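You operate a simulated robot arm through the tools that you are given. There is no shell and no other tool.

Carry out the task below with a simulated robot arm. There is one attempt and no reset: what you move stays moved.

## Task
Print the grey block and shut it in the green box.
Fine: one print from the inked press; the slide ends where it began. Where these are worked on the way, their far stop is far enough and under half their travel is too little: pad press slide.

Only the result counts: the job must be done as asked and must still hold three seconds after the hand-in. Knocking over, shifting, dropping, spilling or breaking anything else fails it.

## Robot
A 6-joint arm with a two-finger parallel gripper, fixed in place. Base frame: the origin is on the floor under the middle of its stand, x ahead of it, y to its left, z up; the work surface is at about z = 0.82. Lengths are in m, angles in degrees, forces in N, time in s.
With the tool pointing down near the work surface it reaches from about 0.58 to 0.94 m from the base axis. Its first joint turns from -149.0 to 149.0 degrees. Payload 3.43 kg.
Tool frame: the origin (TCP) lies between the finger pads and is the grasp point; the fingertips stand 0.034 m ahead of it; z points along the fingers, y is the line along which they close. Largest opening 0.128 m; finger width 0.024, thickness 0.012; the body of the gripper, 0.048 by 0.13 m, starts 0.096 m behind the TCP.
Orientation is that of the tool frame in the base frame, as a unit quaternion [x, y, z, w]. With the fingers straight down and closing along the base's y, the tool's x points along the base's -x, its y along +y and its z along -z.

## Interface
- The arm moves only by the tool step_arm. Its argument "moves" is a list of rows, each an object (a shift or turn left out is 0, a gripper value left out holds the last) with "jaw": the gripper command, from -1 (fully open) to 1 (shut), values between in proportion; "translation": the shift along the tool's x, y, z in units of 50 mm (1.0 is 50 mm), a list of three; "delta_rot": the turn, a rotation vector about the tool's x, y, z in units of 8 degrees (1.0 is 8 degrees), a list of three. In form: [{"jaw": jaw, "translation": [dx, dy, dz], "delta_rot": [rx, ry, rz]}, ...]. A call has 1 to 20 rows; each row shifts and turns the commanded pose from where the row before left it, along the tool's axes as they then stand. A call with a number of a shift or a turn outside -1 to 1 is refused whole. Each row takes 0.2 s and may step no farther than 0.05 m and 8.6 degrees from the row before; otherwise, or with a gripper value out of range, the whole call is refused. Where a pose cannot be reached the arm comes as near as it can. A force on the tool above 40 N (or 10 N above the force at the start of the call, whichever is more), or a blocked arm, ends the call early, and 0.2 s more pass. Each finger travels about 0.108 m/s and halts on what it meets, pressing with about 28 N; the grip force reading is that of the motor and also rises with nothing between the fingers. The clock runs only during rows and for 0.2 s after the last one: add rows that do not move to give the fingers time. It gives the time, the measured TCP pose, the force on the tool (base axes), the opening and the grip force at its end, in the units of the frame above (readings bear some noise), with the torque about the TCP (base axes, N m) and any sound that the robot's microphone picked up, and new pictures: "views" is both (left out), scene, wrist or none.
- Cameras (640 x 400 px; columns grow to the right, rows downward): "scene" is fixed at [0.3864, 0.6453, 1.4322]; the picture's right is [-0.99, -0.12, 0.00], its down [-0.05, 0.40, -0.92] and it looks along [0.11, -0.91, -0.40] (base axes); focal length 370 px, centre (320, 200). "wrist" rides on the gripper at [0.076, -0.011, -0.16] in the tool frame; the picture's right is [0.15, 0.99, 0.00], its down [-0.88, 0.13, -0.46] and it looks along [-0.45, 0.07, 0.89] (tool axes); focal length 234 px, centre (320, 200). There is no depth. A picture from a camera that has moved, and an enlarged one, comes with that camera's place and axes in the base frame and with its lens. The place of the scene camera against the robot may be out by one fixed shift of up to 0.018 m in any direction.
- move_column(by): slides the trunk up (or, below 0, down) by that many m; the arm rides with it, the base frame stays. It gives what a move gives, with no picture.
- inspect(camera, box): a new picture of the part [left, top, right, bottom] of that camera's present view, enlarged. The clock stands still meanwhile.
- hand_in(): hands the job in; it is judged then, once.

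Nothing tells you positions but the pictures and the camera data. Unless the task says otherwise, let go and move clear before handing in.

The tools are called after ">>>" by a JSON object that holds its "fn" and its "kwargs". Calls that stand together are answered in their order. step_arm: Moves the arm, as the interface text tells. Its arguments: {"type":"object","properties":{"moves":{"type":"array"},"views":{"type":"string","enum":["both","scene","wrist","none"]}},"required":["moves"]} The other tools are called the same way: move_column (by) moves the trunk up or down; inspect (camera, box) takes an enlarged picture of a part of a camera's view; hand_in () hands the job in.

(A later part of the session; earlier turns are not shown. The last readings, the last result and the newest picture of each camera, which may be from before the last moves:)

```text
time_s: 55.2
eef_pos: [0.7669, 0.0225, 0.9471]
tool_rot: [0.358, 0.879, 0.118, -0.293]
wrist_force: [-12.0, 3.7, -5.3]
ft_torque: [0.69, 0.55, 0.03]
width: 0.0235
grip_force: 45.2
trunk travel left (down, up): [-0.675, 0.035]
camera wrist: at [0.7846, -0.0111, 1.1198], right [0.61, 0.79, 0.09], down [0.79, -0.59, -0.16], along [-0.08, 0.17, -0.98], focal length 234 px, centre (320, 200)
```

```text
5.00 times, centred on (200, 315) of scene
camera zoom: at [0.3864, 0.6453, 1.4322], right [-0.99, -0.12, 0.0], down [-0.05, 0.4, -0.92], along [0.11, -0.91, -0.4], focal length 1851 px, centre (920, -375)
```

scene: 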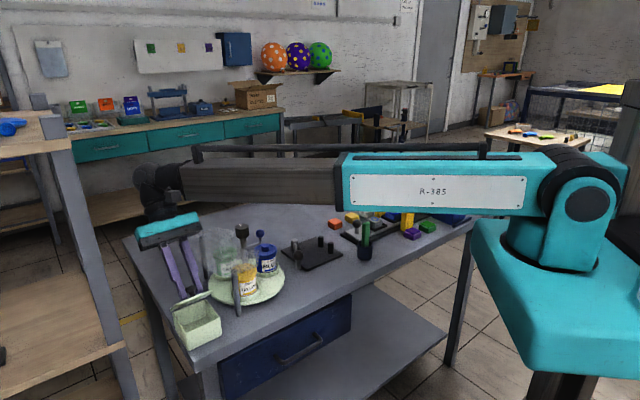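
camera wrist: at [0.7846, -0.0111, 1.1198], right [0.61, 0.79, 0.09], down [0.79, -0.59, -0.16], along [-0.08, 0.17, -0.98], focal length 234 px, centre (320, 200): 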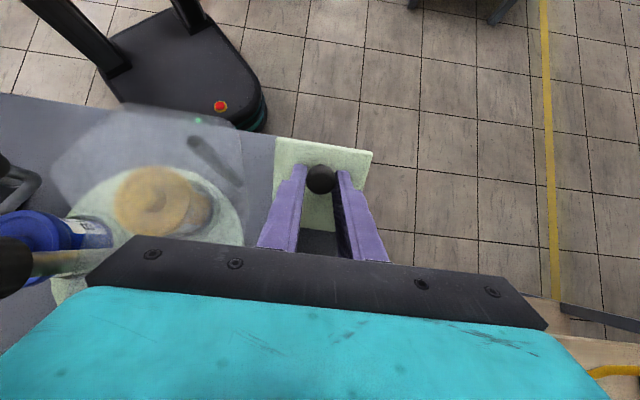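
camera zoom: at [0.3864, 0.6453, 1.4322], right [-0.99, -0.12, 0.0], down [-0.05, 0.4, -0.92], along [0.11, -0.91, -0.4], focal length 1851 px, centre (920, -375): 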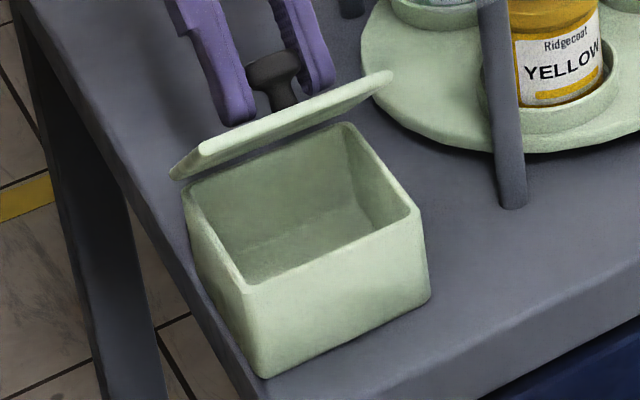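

The lid is at about 39°, and my circle fit of the grip path puts the hinge just at the far rim. From here I'll hold the tilt near 40° to stay clear of the tray hood, and follow the arc with the knob pivoting in the fingers.

>>> {"fn": "step_arm", "kwargs": {"moves": [{"jaw": 1, "translation": [-0.054, 0, -0.103], "delta_rot": [0, 0.2, 0]}, {"jaw": 1, "translation": [-0.054, 0, -0.103], "delta_rot": [0, 0.2, 0]}, {"jaw": 1, "translation": [-0.06, 0, -0.107]}, {"jaw": 1, "translation": [-0.06, 0, -0.107]}, {"jaw": 1}], "views": "none"}}

>>> {"fn": "inspect", "kwargs": {"camera": "scene", "box": [155, 265, 245, 345]}}

```text
time_s: 55.9
eef_pos: [0.7726, 0.019, 0.9458]
tool_rot: [0.354, 0.871, 0.131, -0.316]
wrist_force: [-13.2, -6.4, 22.7]
ft_torque: [-0.27, 0.23, 0.44]
width: 0.0237
grip_force: 44.9
out of reach, approached as far as the arm can: row 2, 3
trunk travel left (down, up): [-0.675, 0.035]
stopped in row 3: the force on the tool passed its limit at 50 N (the readings are from after the stop); the commanded pose is now the measured one
```

```text
5.00 times, centred on (200, 305) of scene
camera zoom: at [0.3864, 0.6453, 1.4322], right [-0.99, -0.12, 0.0], down [-0.05, 0.4, -0.92], along [0.11, -0.91, -0.4], focal length 1851 px, centre (920, -325)
```

zoom: 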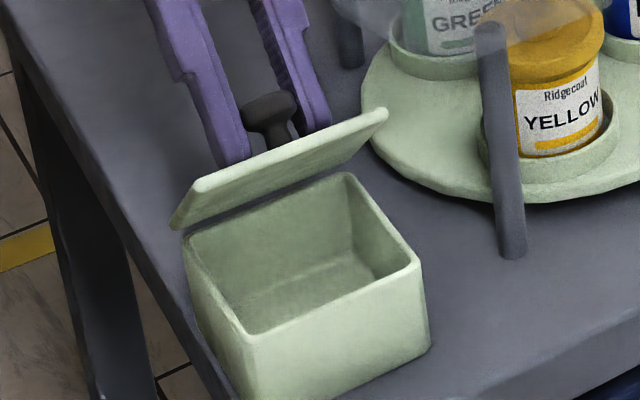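

The arm is at full stretch with this outward tilt. I'll bring the tool back towards vertical while the lid keeps opening, letting the knob pivot between the fingers.

>>> {"fn": "step_arm", "kwargs": {"moves": [{"jaw": 1, "translation": [0.1, -0.02, -0.054], "delta_rot": [0, -0.74, 0]}, {"jaw": 1}], "views": "none"}}

```text
time_s: 56.5
eef_pos: [0.7704, 0.0187, 0.9475]
tool_rot: [0.361, 0.886, 0.111, -0.271]
wrist_force: [-24.2, -3.8, -9.2]
ft_torque: [0.78, 0.96, 0.25]
width: 0.0233
grip_force: 44.8
trunk travel left (down, up): [-0.675, 0.035]
```

>>> {"fn": "step_arm", "kwargs": {"moves": [{"jaw": 1, "translation": [-0.03, -0.04, -0.126], "delta_rot": [0, -0.75, 0]}, {"jaw": 1}], "views": "none"}}

```text
time_s: 57.1
eef_pos: [0.775, 0.0152, 0.9527]
tool_rot: [0.366, 0.898, 0.093, -0.224]
wrist_force: [-20.1, 1.1, -9.5]
ft_torque: [0.78, 0.93, 0.19]
width: 0.0232
grip_force: 45.1
trunk travel left (down, up): [-0.675, 0.035]
```

>>> {"fn": "step_arm", "kwargs": {"moves": [{"jaw": 1, "translation": [-0.052, -0.03, -0.11], "delta_rot": [0, -0.75, 0]}, {"jaw": 1, "translation": [-0.072, 0, -0.086], "delta_rot": [0, -0.75, 0]}, {"jaw": 1}], "views": "wrist"}}

>>> {"fn": "inspect", "kwargs": {"camera": "scene", "box": [155, 255, 245, 335]}}

```text
time_s: 57.9
eef_pos: [0.7794, 0.0084, 0.9596]
tool_rot: [0.374, 0.917, 0.054, -0.129]
wrist_force: [-13.8, 10.7, 4.9]
ft_torque: [1.0, 1.05, 0.03]
width: 0.023
grip_force: 45.4
trunk travel left (down, up): [-0.675, 0.035]
camera wrist: at [0.7507, 0.0202, 1.1344], right [0.59, 0.81, 0.04], down [0.79, -0.59, 0.2], along [0.18, -0.08, -0.98], focal length 234 px, centre (320, 200)
```

wrist: 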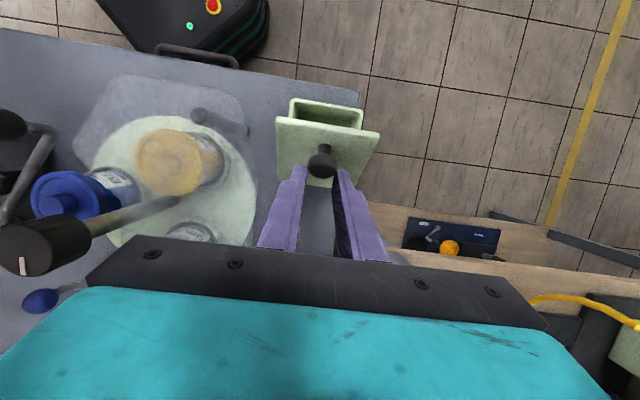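

```text
5.00 times, centred on (200, 295) of scene
camera zoom: at [0.3864, 0.6453, 1.4322], right [-0.99, -0.12, 0.0], down [-0.05, 0.4, -0.92], along [0.11, -0.91, -0.4], focal length 1851 px, centre (920, -275)
```

zoom: 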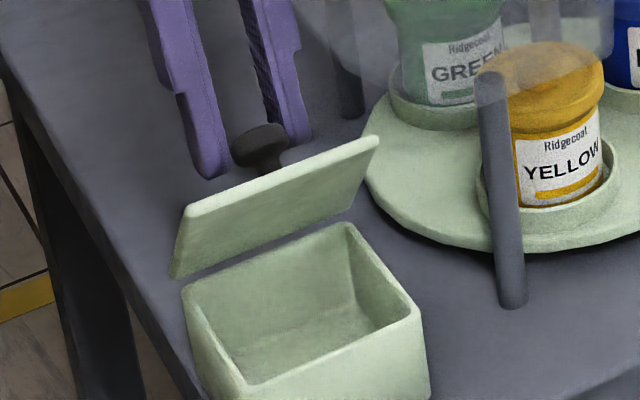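

The lid is at about 60° and tracking well. I'll continue.

>>> {"fn": "step_arm", "kwargs": {"moves": [{"jaw": 1, "translation": [-0.092, 0, -0.058], "delta_rot": [0, -0.75, 0]}, {"jaw": 1, "translation": [-0.1, 0, -0.03], "delta_rot": [0, -0.75, 0]}, {"jaw": 1}], "views": "none"}}

>>> {"fn": "inspect", "kwargs": {"camera": "scene", "box": [155, 255, 245, 335]}}

```text
time_s: 58.7
eef_pos: [0.7904, 0.0009, 0.9594]
tool_rot: [0.378, 0.925, 0.015, -0.031]
wrist_force: [-0.7, 0.3, 0.0]
ft_torque: [0.0, 0.01, -0.04]
width: 0.0001
grip_force: 32.8
trunk travel left (down, up): [-0.675, 0.035]
```

```text
5.00 times, centred on (200, 295) of scene
camera zoom: at [0.3864, 0.6453, 1.4322], right [-0.99, -0.12, 0.0], down [-0.05, 0.4, -0.92], along [0.11, -0.91, -0.4], focal length 1851 px, centre (920, -275)
```

zoom: 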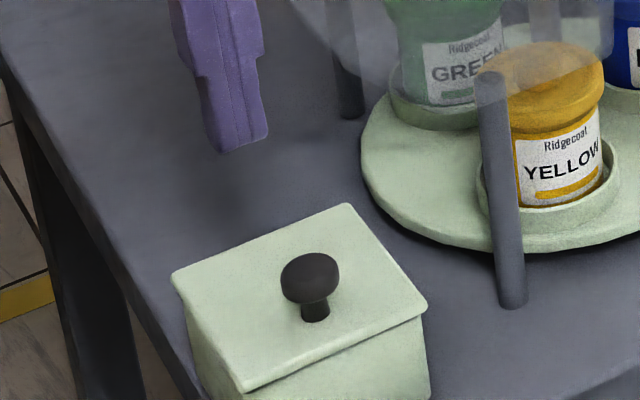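

The knob slipped out at a steep relative angle and the lid swung shut. The box and everything else look undisturbed. The rigid, tool-follows-lid motion worked well, so I'll regrip with the tool leaning about 60° back to the front, so that the whole swing stays within reach. First I'll back off, open the jaws and take that tilt in free space.

>>> {"fn": "step_arm", "kwargs": {"moves": [{"jaw": 1, "translation": [0, 0, -0.8]}, {"jaw": 0, "translation": [0, 0, -0.8]}, {"jaw": 0, "translation": [0, 0, -0.8]}, {"jaw": 0, "delta_rot": [0, -1, 0]}, {"jaw": 0, "delta_rot": [0, -1, 0]}, {"jaw": 0, "delta_rot": [0, -1, 0]}, {"jaw": 0, "delta_rot": [0, -1, 0]}, {"jaw": 0}], "views": "both"}}

>>> {"fn": "inspect", "kwargs": {"camera": "scene", "box": [155, 275, 245, 355]}}

```text
time_s: 60.5
eef_pos: [0.7955, -0.0064, 1.0787]
tool_rot: [0.367, 0.898, -0.09, 0.226]
wrist_force: [-0.8, -0.3, 0.1]
ft_torque: [0.0, 0.01, 0.01]
width: 0.0641
grip_force: 0.0
trunk travel left (down, up): [-0.675, 0.035]
camera wrist: at [0.6841, 0.0845, 1.1843], right [0.6, 0.8, -0.07], down [0.49, -0.3, 0.82], along [0.63, -0.52, -0.57], focal length 234 px, centre (320, 200)
```

scene: 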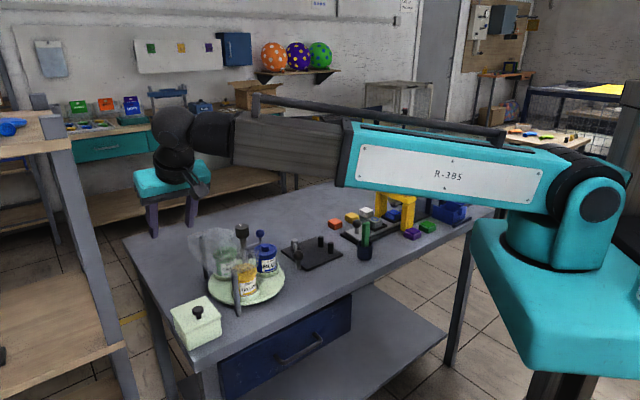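
wrist: 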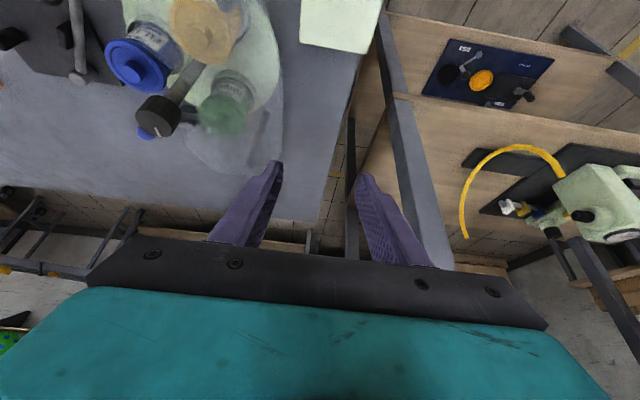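

```text
5.00 times, centred on (200, 315) of scene
camera zoom: at [0.3864, 0.6453, 1.4322], right [-0.99, -0.12, 0.0], down [-0.05, 0.4, -0.92], along [0.11, -0.91, -0.4], focal length 1851 px, centre (920, -375)
```

zoom: 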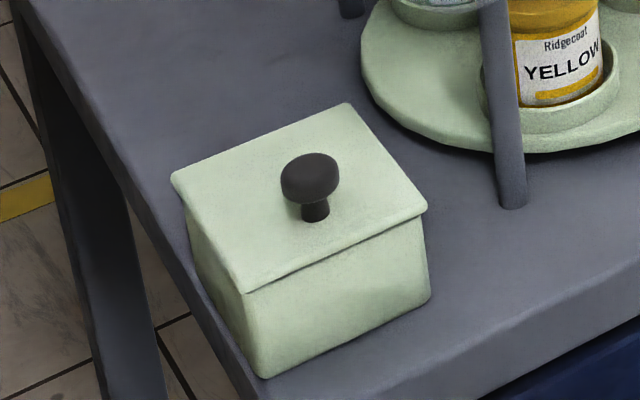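

The box is unchanged with the lid closed. I'll continue tilting to about -60°.

>>> {"fn": "step_arm", "kwargs": {"moves": [{"jaw": 0, "delta_rot": [0, -1, 0]}, {"jaw": 0, "delta_rot": [0, -1, 0]}, {"jaw": 0, "delta_rot": [0, -1, 0]}, {"jaw": 0, "delta_rot": [0, -1, 0]}, {"jaw": 0}], "views": "both"}}

```text
time_s: 61.7
eef_pos: [0.795, -0.0071, 1.0799]
tool_rot: [0.329, 0.8, -0.188, 0.465]
wrist_force: [0.1, 0.3, -0.4]
ft_torque: [0.01, -0.01, -0.03]
width: 0.0641
grip_force: 0.0
trunk travel left (down, up): [-0.675, 0.035]
camera wrist: at [0.6602, 0.1084, 1.0933], right [0.64, 0.76, -0.12], down [0.12, 0.06, 0.99], along [0.76, -0.65, -0.05], focal length 234 px, centre (320, 200)
```

scene: 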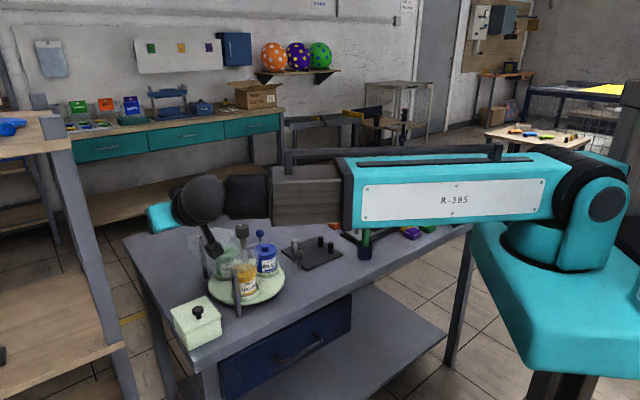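
wrist: 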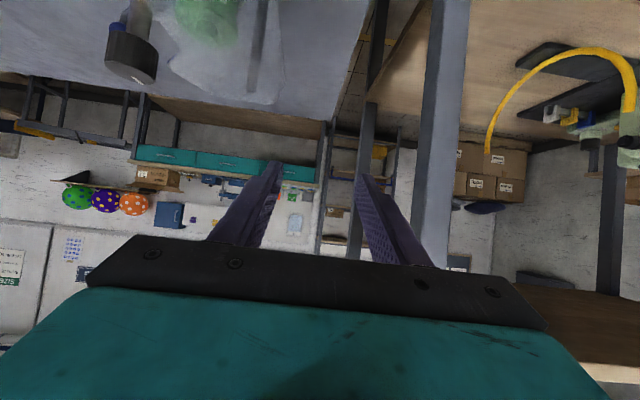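

The tilt is reachable. I'll bring the tool to the front of the box along the approach line and look.

>>> {"fn": "step_arm", "kwargs": {"moves": [{"jaw": 0, "translation": [0.562, 0, -0.734]}, {"jaw": 0, "translation": [0.562, 0, -0.734]}, {"jaw": 0, "translation": [0.562, 0, -0.734]}, {"jaw": 0, "translation": [0.562, 0, -0.734]}, {"jaw": 0, "translation": [0.562, 0, -0.734]}, {"jaw": 0, "translation": [0.632, 0, 0.365]}, {"jaw": 0, "translation": [0.632, 0, 0.365]}, {"jaw": 0}, {"jaw": 0}], "views": "both"}}

>>> {"fn": "inspect", "kwargs": {"camera": "scene", "box": [145, 245, 265, 355]}}

```text
time_s: 63.7
eef_pos: [0.6336, 0.1546, 0.9771]
tool_rot: [0.329, 0.801, -0.188, 0.464]
wrist_force: [-1.3, -1.2, -0.4]
ft_torque: [0.0, -0.02, 0.01]
width: 0.0638
grip_force: 0.0
trunk travel left (down, up): [-0.675, 0.035]
camera wrist: at [0.4988, 0.2701, 0.9912], right [0.64, 0.76, -0.12], down [0.12, 0.06, 0.99], along [0.76, -0.65, -0.05], focal length 234 px, centre (320, 200)
```

scene: 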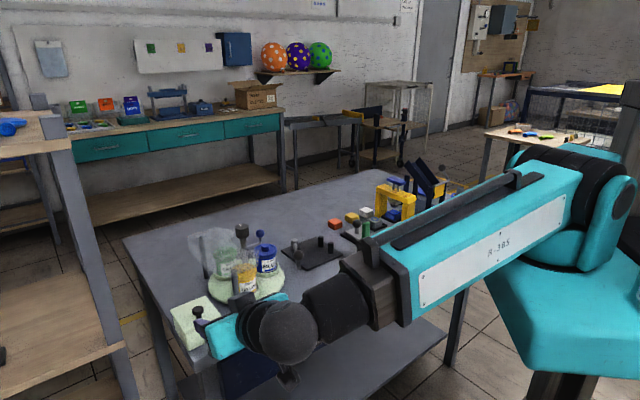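
wrist: 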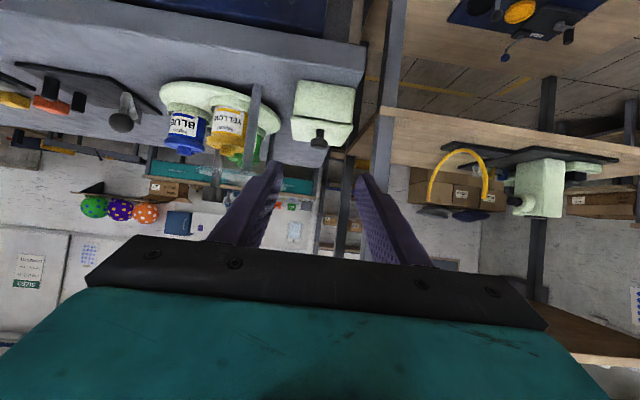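

```text
3.64 times, centred on (205, 300) of scene
camera zoom: at [0.3864, 0.6453, 1.4322], right [-0.99, -0.12, 0.0], down [-0.05, 0.4, -0.92], along [0.11, -0.91, -0.4], focal length 1346 px, centre (738, -164)
```

zoom: 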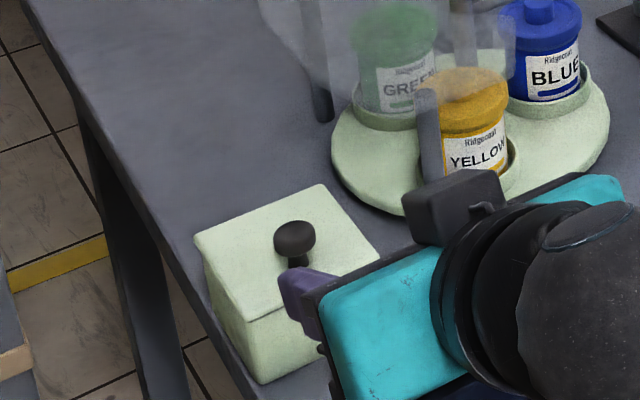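

>>> {"fn": "inspect", "kwargs": {"camera": "wrist", "box": [260, 70, 380, 170]}}

```text
4.00 times, centred on (320, 120) of wrist
camera zoom: at [0.4988, 0.2701, 0.9912], right [0.64, 0.76, -0.12], down [0.12, 0.06, 0.99], along [0.76, -0.65, -0.05], focal length 937 px, centre (320, 520)
```

zoom: 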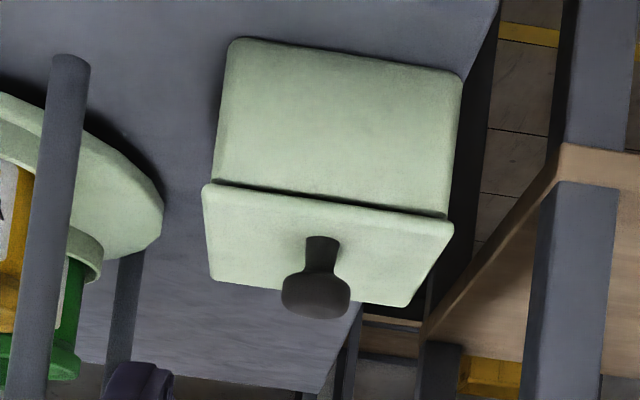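

From the front I see the knob in profile: the stem is about 12 mm and the cap about 10 mm, well aligned with the tool. I'll advance most of the way along the tool axis and recheck.

>>> {"fn": "step_arm", "kwargs": {"moves": [{"jaw": 0, "translation": [-0.132, -0.02, 0.4]}, {"jaw": 0, "translation": [0, 0, 0.8]}, {"jaw": 0, "translation": [0, 0, 0.8]}, {"jaw": 0}, {"jaw": 0}], "views": "wrist"}}

>>> {"fn": "inspect", "kwargs": {"camera": "wrist", "box": [240, 80, 400, 220]}}

>>> {"fn": "inspect", "kwargs": {"camera": "scene", "box": [145, 265, 265, 355]}}

```text
time_s: 64.9
eef_pos: [0.6968, 0.089, 0.9309]
tool_rot: [0.329, 0.801, -0.188, 0.464]
wrist_force: [-0.8, -0.2, 0.7]
ft_torque: [0.01, -0.01, 0.04]
width: 0.0641
grip_force: 0.0
trunk travel left (down, up): [-0.675, 0.035]
camera wrist: at [0.5628, 0.2044, 0.9446], right [0.64, 0.76, -0.12], down [0.12, 0.06, 0.99], along [0.76, -0.65, -0.05], focal length 234 px, centre (320, 200)
```

wrist: 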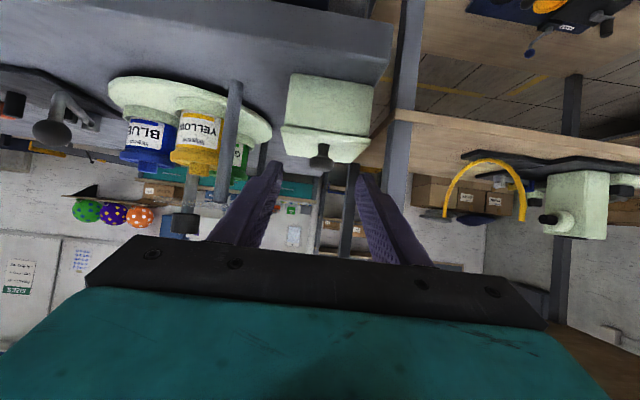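

```text
2.86 times, centred on (320, 150) of wrist
camera zoom: at [0.5628, 0.2044, 0.9446], right [0.64, 0.76, -0.12], down [0.12, 0.06, 0.99], along [0.76, -0.65, -0.05], focal length 669 px, centre (320, 343)
```

zoom: 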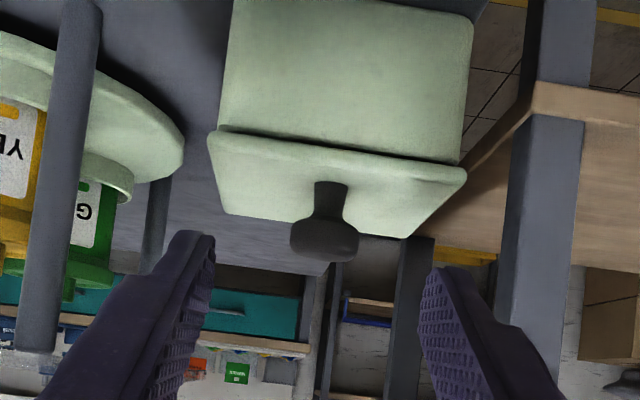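

```text
4.44 times, centred on (205, 310) of scene
camera zoom: at [0.3864, 0.6453, 1.4322], right [-0.99, -0.12, 0.0], down [-0.05, 0.4, -0.92], along [0.11, -0.91, -0.4], focal length 1645 px, centre (831, -289)
```

zoom: 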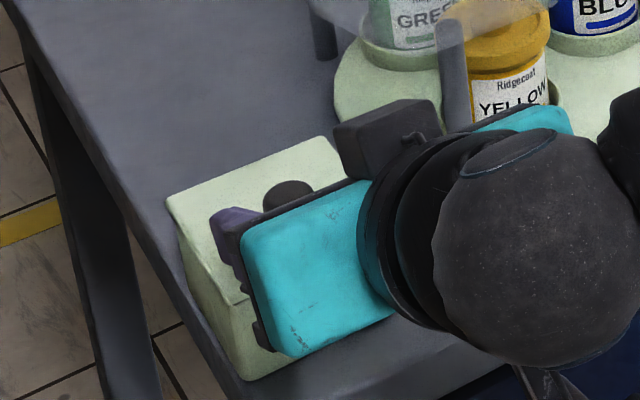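

The alignment holds and the knob is about 65 mm ahead of the TCP. I'll advance 44 mm and then close.

>>> {"fn": "step_arm", "kwargs": {"moves": [{"jaw": 0, "translation": [0, 0.02, 0.4]}, {"jaw": 0, "translation": [0, 0, 0.3]}, {"jaw": 0, "translation": [0, 0, 0.18]}, {"jaw": 0}, {"jaw": 0}], "views": "wrist"}}

>>> {"fn": "inspect", "kwargs": {"camera": "wrist", "box": [240, 110, 400, 250]}}

>>> {"fn": "inspect", "kwargs": {"camera": "scene", "box": [155, 275, 245, 355]}}

```text
time_s: 66.1
eef_pos: [0.7225, 0.0647, 0.9105]
tool_rot: [0.328, 0.801, -0.188, 0.464]
wrist_force: [0.0, -0.3, 0.8]
ft_torque: [0.01, 0.0, 0.01]
width: 0.0641
grip_force: 0.0
trunk travel left (down, up): [-0.675, 0.035]
camera wrist: at [0.5888, 0.1794, 0.9231], right [0.64, 0.76, -0.12], down [0.12, 0.06, 0.99], along [0.76, -0.65, -0.05], focal length 234 px, centre (320, 200)
```

wrist: 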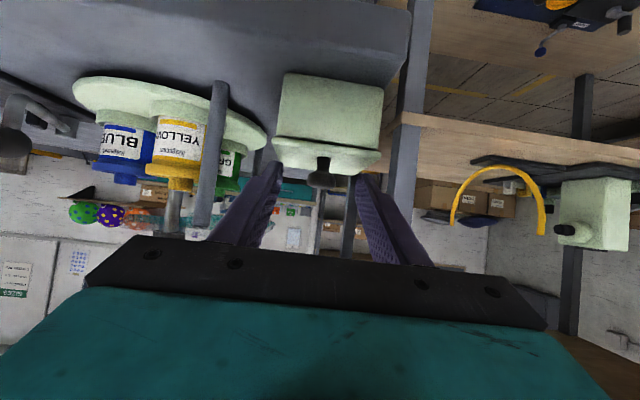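

```text
2.86 times, centred on (320, 180) of wrist
camera zoom: at [0.5888, 0.1794, 0.9231], right [0.64, 0.76, -0.12], down [0.12, 0.06, 0.99], along [0.76, -0.65, -0.05], focal length 669 px, centre (320, 257)
```

zoom: 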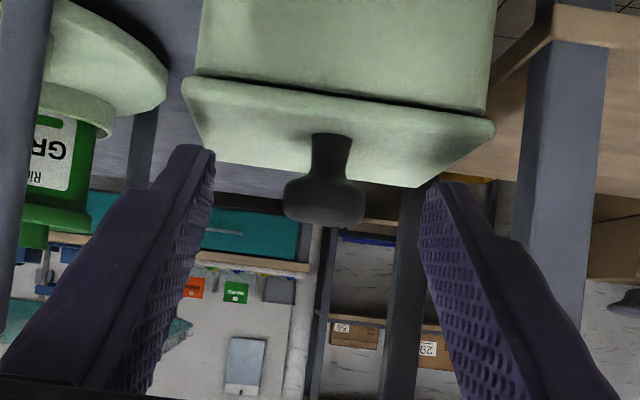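

```text
5.00 times, centred on (200, 315) of scene
camera zoom: at [0.3864, 0.6453, 1.4322], right [-0.99, -0.12, 0.0], down [-0.05, 0.4, -0.92], along [0.11, -0.91, -0.4], focal length 1851 px, centre (920, -375)
```

zoom: 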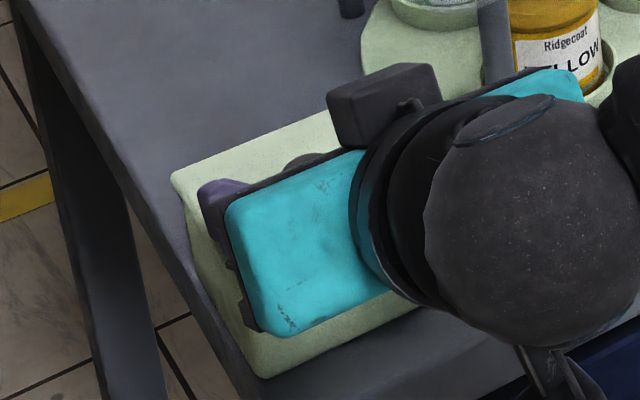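

The knob sits between the pads, about 19 mm ahead of the TCP. I'll back off 2 mm for lid clearance, centre, and close.

>>> {"fn": "step_arm", "kwargs": {"moves": [{"jaw": 0, "translation": [0, 0.02, -0.04]}, {"jaw": 0}, {"jaw": 1}, {"jaw": 1}, {"jaw": 1}], "views": "wrist"}}

>>> {"fn": "inspect", "kwargs": {"camera": "wrist", "box": [240, 110, 400, 250]}}

```text
time_s: 67.3
eef_pos: [0.7234, 0.0644, 0.9116]
tool_rot: [0.328, 0.801, -0.187, 0.464]
wrist_force: [0.0, 0.8, 0.5]
ft_torque: [-0.01, 0.03, 0.02]
width: 0.0234
grip_force: 44.8
trunk travel left (down, up): [-0.675, 0.035]
camera wrist: at [0.5883, 0.181, 0.9239], right [0.64, 0.76, -0.12], down [0.12, 0.06, 0.99], along [0.76, -0.65, -0.05], focal length 234 px, centre (320, 200)
```

wrist: 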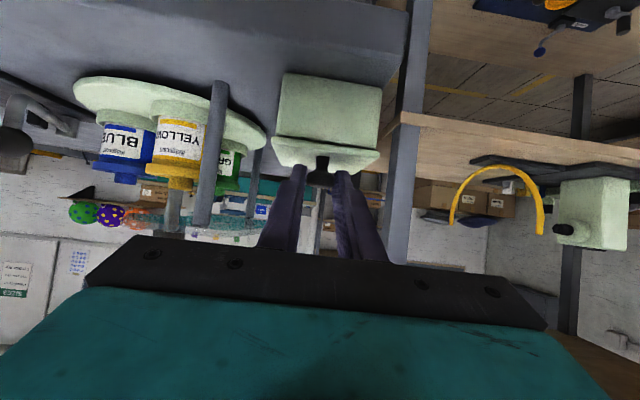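

```text
2.86 times, centred on (320, 180) of wrist
camera zoom: at [0.5883, 0.181, 0.9239], right [0.64, 0.76, -0.12], down [0.12, 0.06, 0.99], along [0.76, -0.65, -0.05], focal length 669 px, centre (320, 257)
```

zoom: 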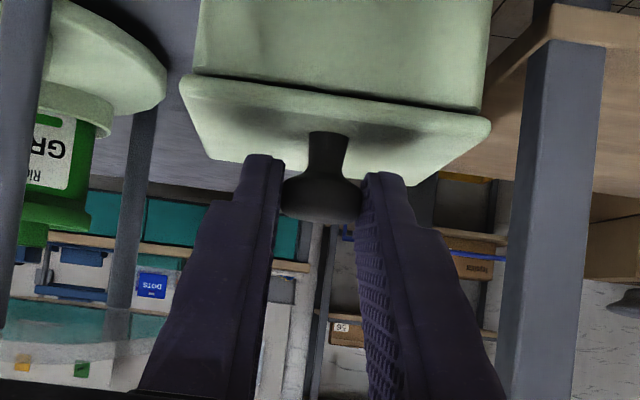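

The knob is gripped squarely with almost no side load. I'll start the rigid rotation about the hinge in 4° steps and watch the forces.

>>> {"fn": "step_arm", "kwargs": {"moves": [{"jaw": 1, "translation": [-0.131, 0, -0.012], "delta_rot": [0, 0.5, 0]}, {"jaw": 1, "translation": [-0.131, 0, -0.012], "delta_rot": [0, 0.5, 0]}, {"jaw": 1}], "views": "none"}}

>>> {"fn": "inspect", "kwargs": {"camera": "scene", "box": [155, 275, 245, 355]}}

```text
time_s: 68.1
eef_pos: [0.7265, 0.063, 0.9216]
tool_rot: [0.341, 0.831, -0.164, 0.407]
wrist_force: [2.6, 1.4, 1.2]
ft_torque: [-0.08, -0.2, 0.07]
width: 0.023
grip_force: 45.1
trunk travel left (down, up): [-0.675, 0.035]
```

```text
5.00 times, centred on (200, 315) of scene
camera zoom: at [0.3864, 0.6453, 1.4322], right [-0.99, -0.12, 0.0], down [-0.05, 0.4, -0.92], along [0.11, -0.91, -0.4], focal length 1851 px, centre (920, -375)
```

zoom: 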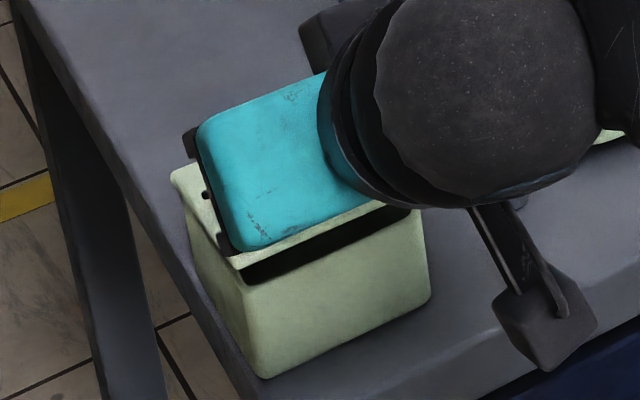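

The loads are tiny and the lid is rising cleanly. I'll continue.

>>> {"fn": "step_arm", "kwargs": {"moves": [{"jaw": 1, "translation": [-0.131, 0, -0.012], "delta_rot": [0, 0.5, 0]}, {"jaw": 1, "translation": [-0.131, 0, -0.012], "delta_rot": [0, 0.5, 0]}, {"jaw": 1, "translation": [-0.131, 0, -0.012], "delta_rot": [0, 0.5, 0]}, {"jaw": 1}], "views": "none"}}

```text
time_s: 69.1
eef_pos: [0.7345, 0.0532, 0.9372]
tool_rot: [0.357, 0.87, -0.128, 0.316]
wrist_force: [-4.2, -2.6, -7.8]
ft_torque: [0.35, 0.45, -0.11]
width: 0.0234
grip_force: 45.0
trunk travel left (down, up): [-0.675, 0.035]
```

>>> {"fn": "step_arm", "kwargs": {"moves": [{"jaw": 1, "translation": [-0.129, 0, -0.012], "delta_rot": [0, 0.5, 0]}, {"jaw": 1, "translation": [-0.129, 0, -0.012], "delta_rot": [0, 0.5, 0]}, {"jaw": 1, "translation": [-0.129, 0, -0.012], "delta_rot": [0, 0.5, 0]}, {"jaw": 1}], "views": "none"}}

>>> {"fn": "inspect", "kwargs": {"camera": "scene", "box": [155, 265, 245, 345]}}

```text
time_s: 70.1
eef_pos: [0.7452, 0.0437, 0.951]
tool_rot: [0.368, 0.898, -0.091, 0.224]
wrist_force: [-10.0, -4.4, -15.7]
ft_torque: [0.64, 0.91, -0.12]
width: 0.0234
grip_force: 44.7
trunk travel left (down, up): [-0.675, 0.035]
```

```text
5.00 times, centred on (200, 305) of scene
camera zoom: at [0.3864, 0.6453, 1.4322], right [-0.99, -0.12, 0.0], down [-0.05, 0.4, -0.92], along [0.11, -0.91, -0.4], focal length 1851 px, centre (920, -325)
```

zoom: 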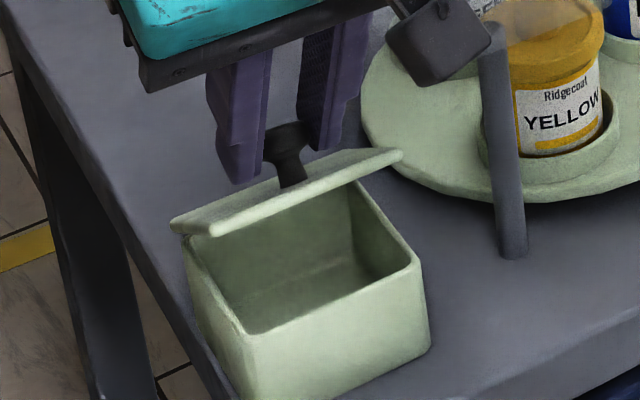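

The lid is about 30° open. The tool angle lags the lid slightly, so I'll trim that and carry on.

>>> {"fn": "step_arm", "kwargs": {"moves": [{"jaw": 1, "translation": [-0.02, 0, 0.02], "delta_rot": [0, 0.3, 0]}, {"jaw": 1}], "views": "none"}}

```text
time_s: 70.7
eef_pos: [0.7471, 0.0421, 0.9533]
tool_rot: [0.369, 0.902, -0.082, 0.209]
wrist_force: [-3.3, -6.0, -1.0]
ft_torque: [-0.25, 0.06, -0.05]
width: 0.0233
grip_force: 44.7
trunk travel left (down, up): [-0.675, 0.035]
```

>>> {"fn": "step_arm", "kwargs": {"moves": [{"jaw": 1, "translation": [-0.121, -0.01, -0.009], "delta_rot": [0, 0.5, 0]}, {"jaw": 1, "translation": [-0.121, 0, -0.009], "delta_rot": [0, 0.5, 0]}, {"jaw": 1, "translation": [-0.121, 0, -0.009], "delta_rot": [0, 0.5, 0]}, {"jaw": 1}], "views": "none"}}

```text
time_s: 71.7
eef_pos: [0.7575, 0.032, 0.9605]
tool_rot: [0.375, 0.919, -0.043, 0.112]
wrist_force: [10.5, -4.8, 15.4]
ft_torque: [-0.95, -1.18, -0.01]
width: 0.0237
grip_force: 44.9
trunk travel left (down, up): [-0.675, 0.035]
```

>>> {"fn": "step_arm", "kwargs": {"moves": [{"jaw": 1, "translation": [-0.035, 0, -0.01]}, {"jaw": 1}], "views": "none"}}

>>> {"fn": "inspect", "kwargs": {"camera": "scene", "box": [155, 265, 245, 345]}}

```text
time_s: 72.3
eef_pos: [0.7572, 0.0303, 0.9603]
tool_rot: [0.376, 0.919, -0.043, 0.111]
wrist_force: [8.1, -0.6, 12.8]
ft_torque: [-0.45, -0.8, 0.0]
width: 0.0236
grip_force: 44.4
trunk travel left (down, up): [-0.675, 0.035]
```

```text
5.00 times, centred on (200, 305) of scene
camera zoom: at [0.3864, 0.6453, 1.4322], right [-0.99, -0.12, 0.0], down [-0.05, 0.4, -0.92], along [0.11, -0.91, -0.4], focal length 1851 px, centre (920, -325)
```

zoom: 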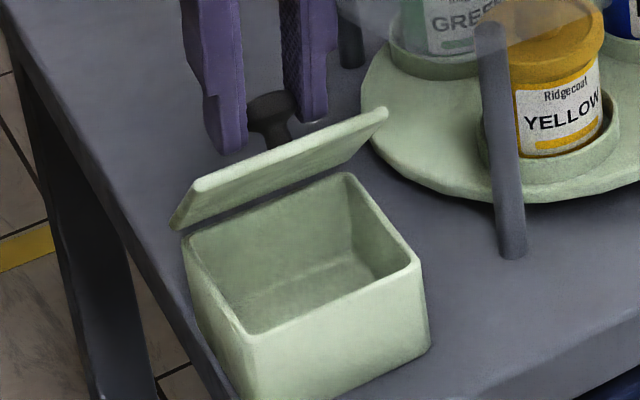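

The lid is at about 46°. I'll trim and continue.

>>> {"fn": "step_arm", "kwargs": {"moves": [{"jaw": 1, "translation": [-0.145, 0, -0.03], "delta_rot": [0, 0.5, 0]}, {"jaw": 1, "translation": [-0.129, 0, -0.012], "delta_rot": [0, 0.5, 0]}, {"jaw": 1, "translation": [-0.129, 0, -0.012], "delta_rot": [0, 0.5, 0]}, {"jaw": 1}], "views": "none"}}

```text
time_s: 73.3
eef_pos: [0.7711, 0.0177, 0.9648]
tool_rot: [0.378, 0.926, -0.003, 0.013]
wrist_force: [-1.2, 13.7, 4.5]
ft_torque: [0.9, 0.4, -0.12]
width: 0.0233
grip_force: 45.0
trunk travel left (down, up): [-0.675, 0.035]
```

>>> {"fn": "step_arm", "kwargs": {"moves": [{"jaw": 1, "translation": [-0.12, 0.02, -0.012], "delta_rot": [0, 0.6, 0]}, {"jaw": 1, "translation": [-0.127, 0, -0.012], "delta_rot": [0, 0.5, 0]}, {"jaw": 1, "translation": [-0.127, 0, -0.012], "delta_rot": [0, 0.5, 0]}, {"jaw": 1}], "views": "none"}}

>>> {"fn": "inspect", "kwargs": {"camera": "scene", "box": [155, 255, 245, 335]}}

```text
time_s: 74.3
eef_pos: [0.7852, 0.0051, 0.9665]
tool_rot: [0.376, 0.921, 0.039, -0.089]
wrist_force: [-2.3, 2.9, 8.4]
ft_torque: [0.1, 0.25, -0.19]
width: 0.0231
grip_force: 45.0
trunk travel left (down, up): [-0.675, 0.035]
```

```text
5.00 times, centred on (200, 295) of scene
camera zoom: at [0.3864, 0.6453, 1.4322], right [-0.99, -0.12, 0.0], down [-0.05, 0.4, -0.92], along [0.11, -0.91, -0.4], focal length 1851 px, centre (920, -275)
```

zoom: 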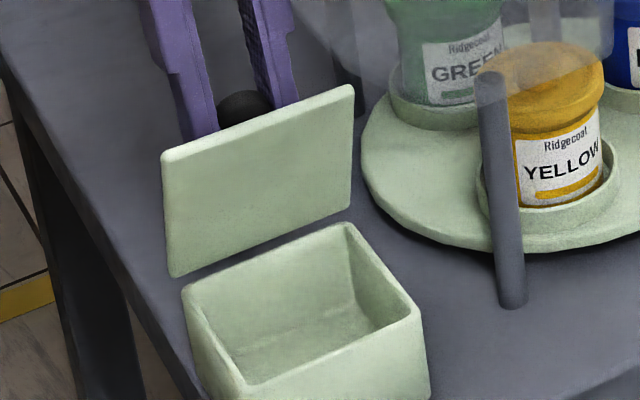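

The lid is at about 72° with low loads. I'll continue towards vertical.

>>> {"fn": "step_arm", "kwargs": {"moves": [{"jaw": 1, "translation": [-0.125, 0, -0.018], "delta_rot": [0, 0.5, 0]}, {"jaw": 1, "translation": [-0.127, 0, -0.012], "delta_rot": [0, 0.5, 0]}, {"jaw": 1, "translation": [-0.127, 0, -0.012], "delta_rot": [0, 0.5, 0]}, {"jaw": 1}], "views": "none"}}

>>> {"fn": "inspect", "kwargs": {"camera": "scene", "box": [155, 255, 245, 335]}}

```text
time_s: 75.3
eef_pos: [0.7985, -0.01, 0.9649]
tool_rot: [0.37, 0.907, 0.077, -0.184]
wrist_force: [-5.8, -10.5, 6.9]
ft_torque: [-0.34, 0.08, -0.09]
width: 0.0236
grip_force: 45.0
trunk travel left (down, up): [-0.675, 0.035]
```

```text
5.00 times, centred on (200, 295) of scene
camera zoom: at [0.3864, 0.6453, 1.4322], right [-0.99, -0.12, 0.0], down [-0.05, 0.4, -0.92], along [0.11, -0.91, -0.4], focal length 1851 px, centre (920, -275)
```

zoom: 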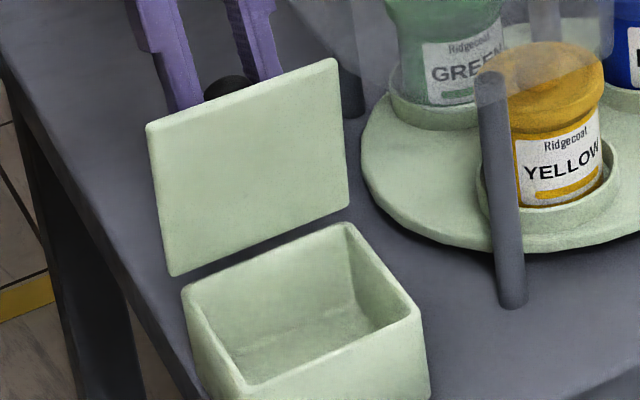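

>>> {"fn": "step_arm", "kwargs": {"moves": [{"jaw": 1, "translation": [-0.111, -0.02, -0.02], "delta_rot": [0, 0.25, 0]}, {"jaw": 1, "translation": [-0.111, 0, -0.016], "delta_rot": [0, 0.25, 0]}, {"jaw": 1}], "views": "none"}}

>>> {"fn": "inspect", "kwargs": {"camera": "scene", "box": [155, 255, 245, 335]}}

```text
time_s: 76.1
eef_pos: [0.8038, -0.0143, 0.9637]
tool_rot: [0.366, 0.9, 0.091, -0.219]
wrist_force: [-17.9, 5.8, 1.9]
ft_torque: [1.01, 1.08, -0.05]
width: 0.0235
grip_force: 44.1
trunk travel left (down, up): [-0.675, 0.035]
```

```text
5.00 times, centred on (200, 295) of scene
camera zoom: at [0.3864, 0.6453, 1.4322], right [-0.99, -0.12, 0.0], down [-0.05, 0.4, -0.92], along [0.11, -0.91, -0.4], focal length 1851 px, centre (920, -275)
```

zoom: 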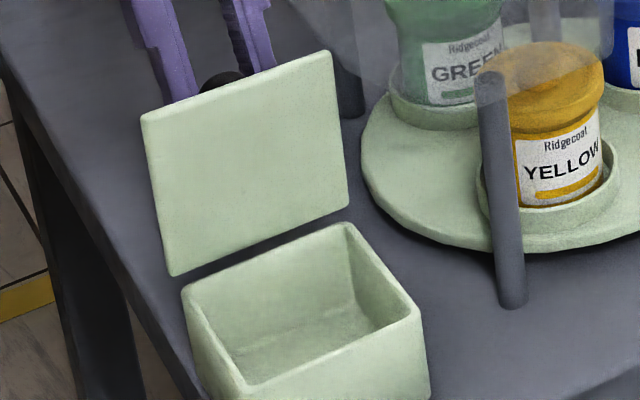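

>>> {"fn": "step_arm", "kwargs": {"moves": [{"jaw": 1, "translation": [-0.115, 0, -0.005], "delta_rot": [0, 0.5, 0]}, {"jaw": 1}], "views": "none"}}

```text
time_s: 76.7
eef_pos: [0.8099, -0.0203, 0.9604]
tool_rot: [0.364, 0.892, 0.104, -0.248]
wrist_force: [-11.6, 6.6, 5.9]
ft_torque: [0.86, 1.02, -0.03]
width: 0.0234
grip_force: 45.1
trunk travel left (down, up): [-0.675, 0.035]
```

>>> {"fn": "step_arm", "kwargs": {"moves": [{"jaw": 1, "translation": [-0.115, 0, -0.003], "delta_rot": [0, 0.5, 0]}, {"jaw": 1}], "views": "none"}}

>>> {"fn": "inspect", "kwargs": {"camera": "scene", "box": [155, 255, 245, 335]}}

```text
time_s: 77.3
eef_pos: [0.8126, -0.024, 0.9578]
tool_rot: [0.36, 0.883, 0.118, -0.277]
wrist_force: [-3.1, 5.4, 16.0]
ft_torque: [0.8, 0.87, -0.15]
width: 0.0235
grip_force: 45.1
trunk travel left (down, up): [-0.675, 0.035]
```

```text
5.00 times, centred on (200, 295) of scene
camera zoom: at [0.3864, 0.6453, 1.4322], right [-0.99, -0.12, 0.0], down [-0.05, 0.4, -0.92], along [0.11, -0.91, -0.4], focal length 1851 px, centre (920, -275)
```

zoom: 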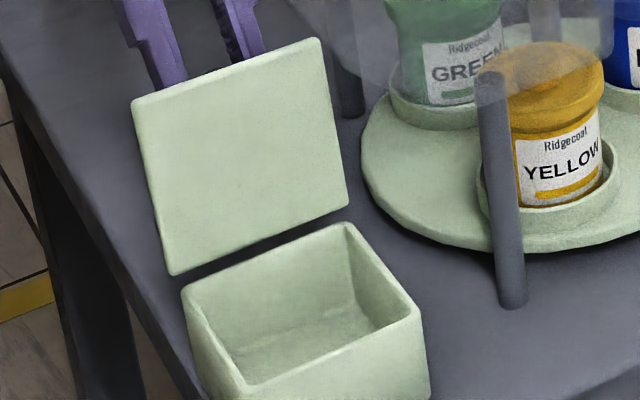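

The lid is now just past vertical, at about 97°. I'll take it a few degrees further so it rests open when released.

>>> {"fn": "step_arm", "kwargs": {"moves": [{"jaw": 1, "translation": [-0.1, 0, -0.02], "delta_rot": [0, 0.5, 0]}, {"jaw": 1}], "views": "none"}}

>>> {"fn": "inspect", "kwargs": {"camera": "scene", "box": [155, 255, 245, 335]}}

```text
time_s: 77.8
eef_pos: [0.8157, -0.0271, 0.9477]
tool_rot: [0.362, 0.875, 0.129, -0.294]
wrist_force: [-7.6, -7.0, 12.4]
ft_torque: [0.13, 0.6, 0.37]
width: 0.0232
grip_force: 45.5
out of reach, approached as far as the arm can: row 1
trunk travel left (down, up): [-0.675, 0.035]
stopped in row 2: the force on the tool passed its limit at 80 N (the readings are from after the stop); the commanded pose is now the measured one
```

```text
5.00 times, centred on (200, 295) of scene
camera zoom: at [0.3864, 0.6453, 1.4322], right [-0.99, -0.12, 0.0], down [-0.05, 0.4, -0.92], along [0.11, -0.91, -0.4], focal length 1851 px, centre (920, -275)
```

zoom: 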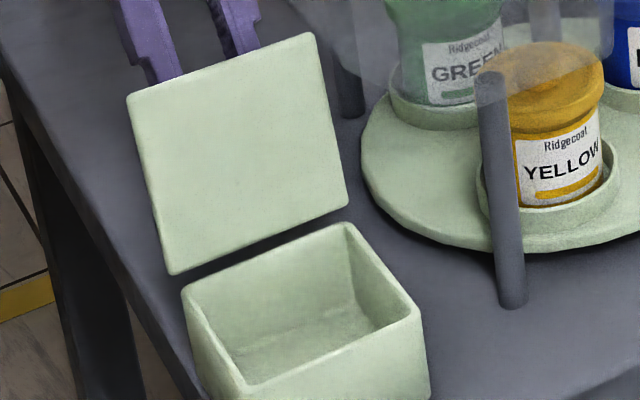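

The lid is past vertical, at about 102°, and the box has stayed put. The arm is at its limit, so I'll open the fingers here and watch what the lid does.

>>> {"fn": "step_arm", "kwargs": {"moves": [{"jaw": 0.3}, {"jaw": 0}, {"jaw": 0}], "views": "wrist"}}

>>> {"fn": "inspect", "kwargs": {"camera": "scene", "box": [155, 255, 245, 335]}}

```text
time_s: 78.6
eef_pos: [0.8183, -0.0245, 0.944]
tool_rot: [0.361, 0.875, 0.129, -0.294]
wrist_force: [-0.7, -0.7, 0.1]
ft_torque: [0.0, -0.01, -0.03]
width: 0.064
grip_force: 0.0
trunk travel left (down, up): [-0.675, 0.035]
camera wrist: at [0.8331, -0.0606, 1.1166], right [0.62, 0.78, 0.1], down [0.78, -0.6, -0.17], along [-0.07, 0.19, -0.98], focal length 234 px, centre (320, 200)
```

wrist: 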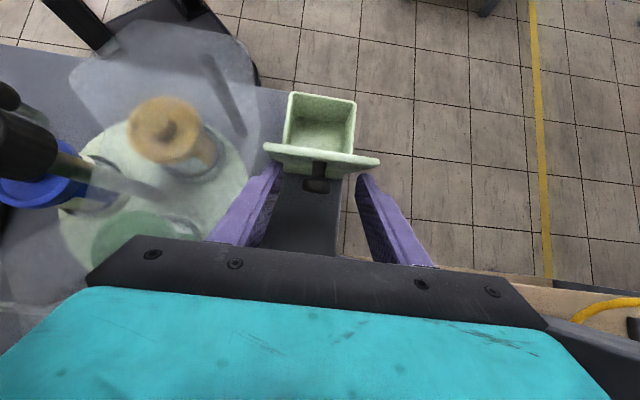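

```text
5.00 times, centred on (200, 295) of scene
camera zoom: at [0.3864, 0.6453, 1.4322], right [-0.99, -0.12, 0.0], down [-0.05, 0.4, -0.92], along [0.11, -0.91, -0.4], focal length 1851 px, centre (920, -275)
```

zoom: 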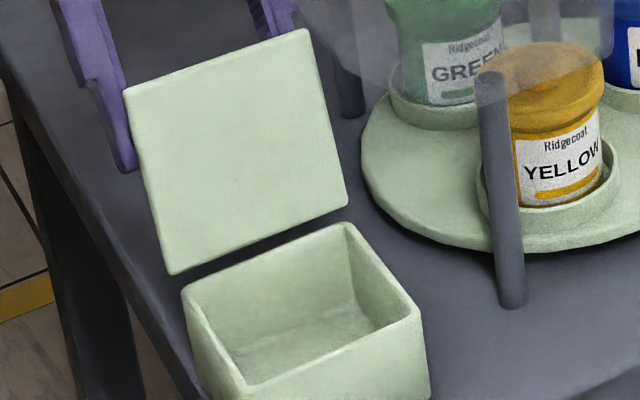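

The lid rests open by itself. I'll bring the tool back to vertical in place, which moves the fingers away from the lid, and then rise straight up.

>>> {"fn": "step_arm", "kwargs": {"moves": [{"jaw": 0, "translation": [0, 0, -0.05], "delta_rot": [0, -0.6, 0]}, {"jaw": 0, "delta_rot": [0, -0.8, 0]}, {"jaw": 0, "delta_rot": [0, -0.8, 0]}, {"jaw": 0, "delta_rot": [0, -0.8, 0]}, {"jaw": 0, "delta_rot": [0, -0.8, 0]}, {"jaw": 0, "delta_rot": [0, -0.8, 0]}, {"jaw": 0}], "views": "wrist"}}

>>> {"fn": "inspect", "kwargs": {"camera": "scene", "box": [155, 255, 245, 335]}}

```text
time_s: 80.2
eef_pos: [0.8186, -0.0265, 0.9477]
tool_rot: [0.384, 0.923, 0.008, -0.001]
wrist_force: [-0.7, 0.3, -0.1]
ft_torque: [0.02, -0.01, 0.01]
width: 0.0639
grip_force: 0.1
trunk travel left (down, up): [-0.675, 0.035]
camera wrist: at [0.7566, 0.0167, 1.1074], right [0.6, 0.8, 0.01], down [0.71, -0.54, 0.45], along [0.37, -0.26, -0.89], focal length 234 px, centre (320, 200)
```

wrist: 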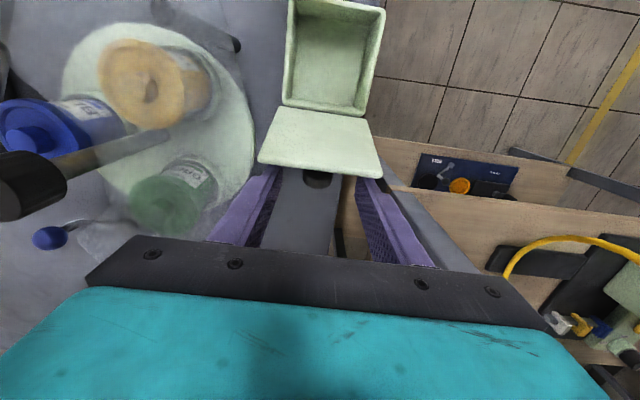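

```text
5.00 times, centred on (200, 295) of scene
camera zoom: at [0.3864, 0.6453, 1.4322], right [-0.99, -0.12, 0.0], down [-0.05, 0.4, -0.92], along [0.11, -0.91, -0.4], focal length 1851 px, centre (920, -275)
```

zoom: 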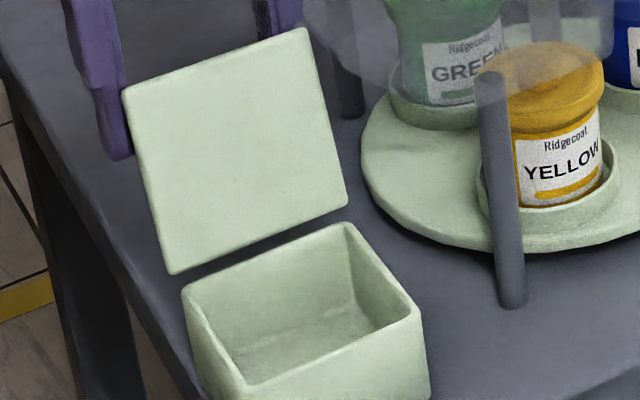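

The lid stands open and steady. I'll rise to travel height and look at the box interior.

>>> {"fn": "step_arm", "kwargs": {"moves": [{"jaw": 0, "translation": [0, 0, -0.6]}, {"jaw": 0, "translation": [0, 0, -0.95]}, {"jaw": 0, "translation": [0, 0, -0.95]}, {"jaw": 0, "translation": [0, 0, -0.95]}, {"jaw": 0, "translation": [0, 0, -0.95]}, {"jaw": 0}], "views": "wrist"}}

>>> {"fn": "inspect", "kwargs": {"camera": "wrist", "box": [240, 20, 420, 180]}}

>>> {"fn": "inspect", "kwargs": {"camera": "scene", "box": [155, 255, 285, 345]}}

```text
time_s: 81.6
eef_pos: [0.8165, -0.0313, 1.1655]
tool_rot: [0.384, 0.923, 0.008, -0.002]
wrist_force: [-0.2, -0.3, 0.0]
ft_torque: [-0.01, 0.01, 0.0]
width: 0.0639
grip_force: 0.0
trunk travel left (down, up): [-0.675, 0.035]
camera wrist: at [0.7543, 0.0112, 1.3265], right [0.6, 0.8, 0.01], down [0.71, -0.54, 0.45], along [0.37, -0.26, -0.89], focal length 234 px, centre (320, 200)
```

wrist: 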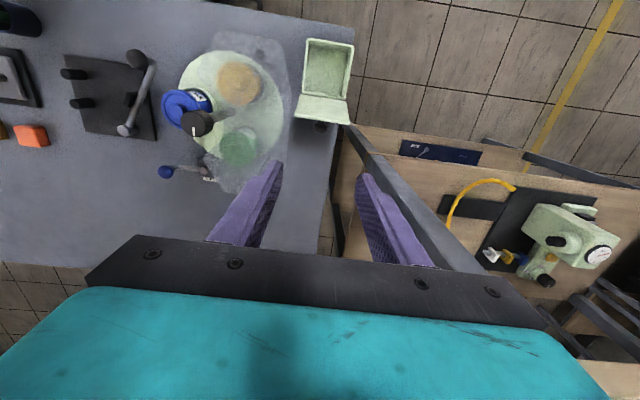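

```text
2.50 times, centred on (330, 100) of wrist
camera zoom: at [0.7543, 0.0112, 1.3265], right [0.6, 0.8, 0.01], down [0.71, -0.54, 0.45], along [0.37, -0.26, -0.89], focal length 585 px, centre (295, 450)
```

zoom: 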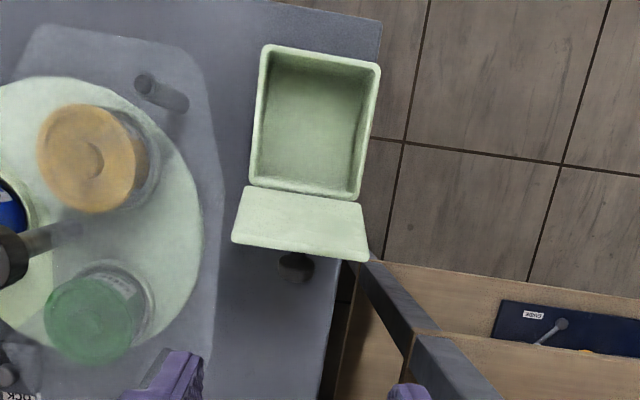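

```text
4.44 times, centred on (220, 300) of scene
camera zoom: at [0.3864, 0.6453, 1.4322], right [-0.99, -0.12, 0.0], down [-0.05, 0.4, -0.92], along [0.11, -0.91, -0.4], focal length 1645 px, centre (764, -244)
```

zoom: 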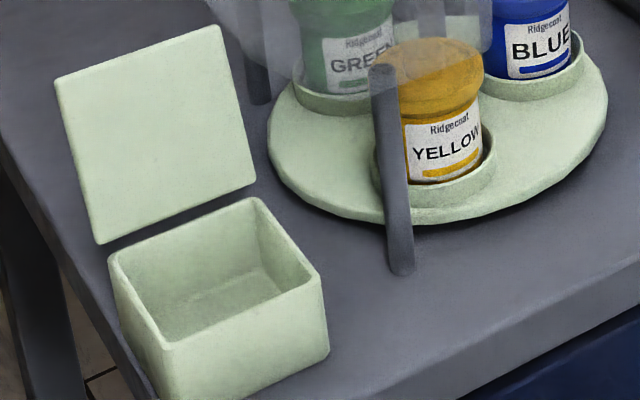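

The box is open with its interior centred at about (0.752, 0.036). Now I'll level the tool, turn it back in line with the rail, and go to fetch the block.

>>> {"fn": "step_arm", "kwargs": {"moves": [{"jaw": 0, "delta_rot": [0.0946, -0.071, 0]}, {"jaw": 0, "delta_rot": [0, 0, 1]}, {"jaw": 0, "delta_rot": [0, 0, 1]}, {"jaw": 0, "delta_rot": [0, 0, 1]}, {"jaw": 0, "delta_rot": [0, 0, 1]}, {"jaw": 0, "delta_rot": [0, 0, 1]}, {"jaw": 0, "delta_rot": [0, 0, 1]}, {"jaw": 0, "delta_rot": [0, 0, 1]}, {"jaw": 0, "delta_rot": [0, 0, 1]}, {"jaw": 0, "delta_rot": [0, 0, 1]}, {"jaw": 0, "delta_rot": [0, 0, 1]}, {"jaw": 0, "delta_rot": [0, 0, 1]}, {"jaw": 0, "delta_rot": [0, 0, 0.19]}, {"jaw": 0}], "views": "none"}}

```text
time_s: 84.6
eef_pos: [0.8188, -0.0295, 1.1651]
tool_rot: [0.923, 0.386, -0.001, 0.0]
wrist_force: [0.8, 0.4, 0.3]
ft_torque: [0.03, -0.03, 0.01]
width: 0.0643
grip_force: 0.2
trunk travel left (down, up): [-0.675, 0.035]
```

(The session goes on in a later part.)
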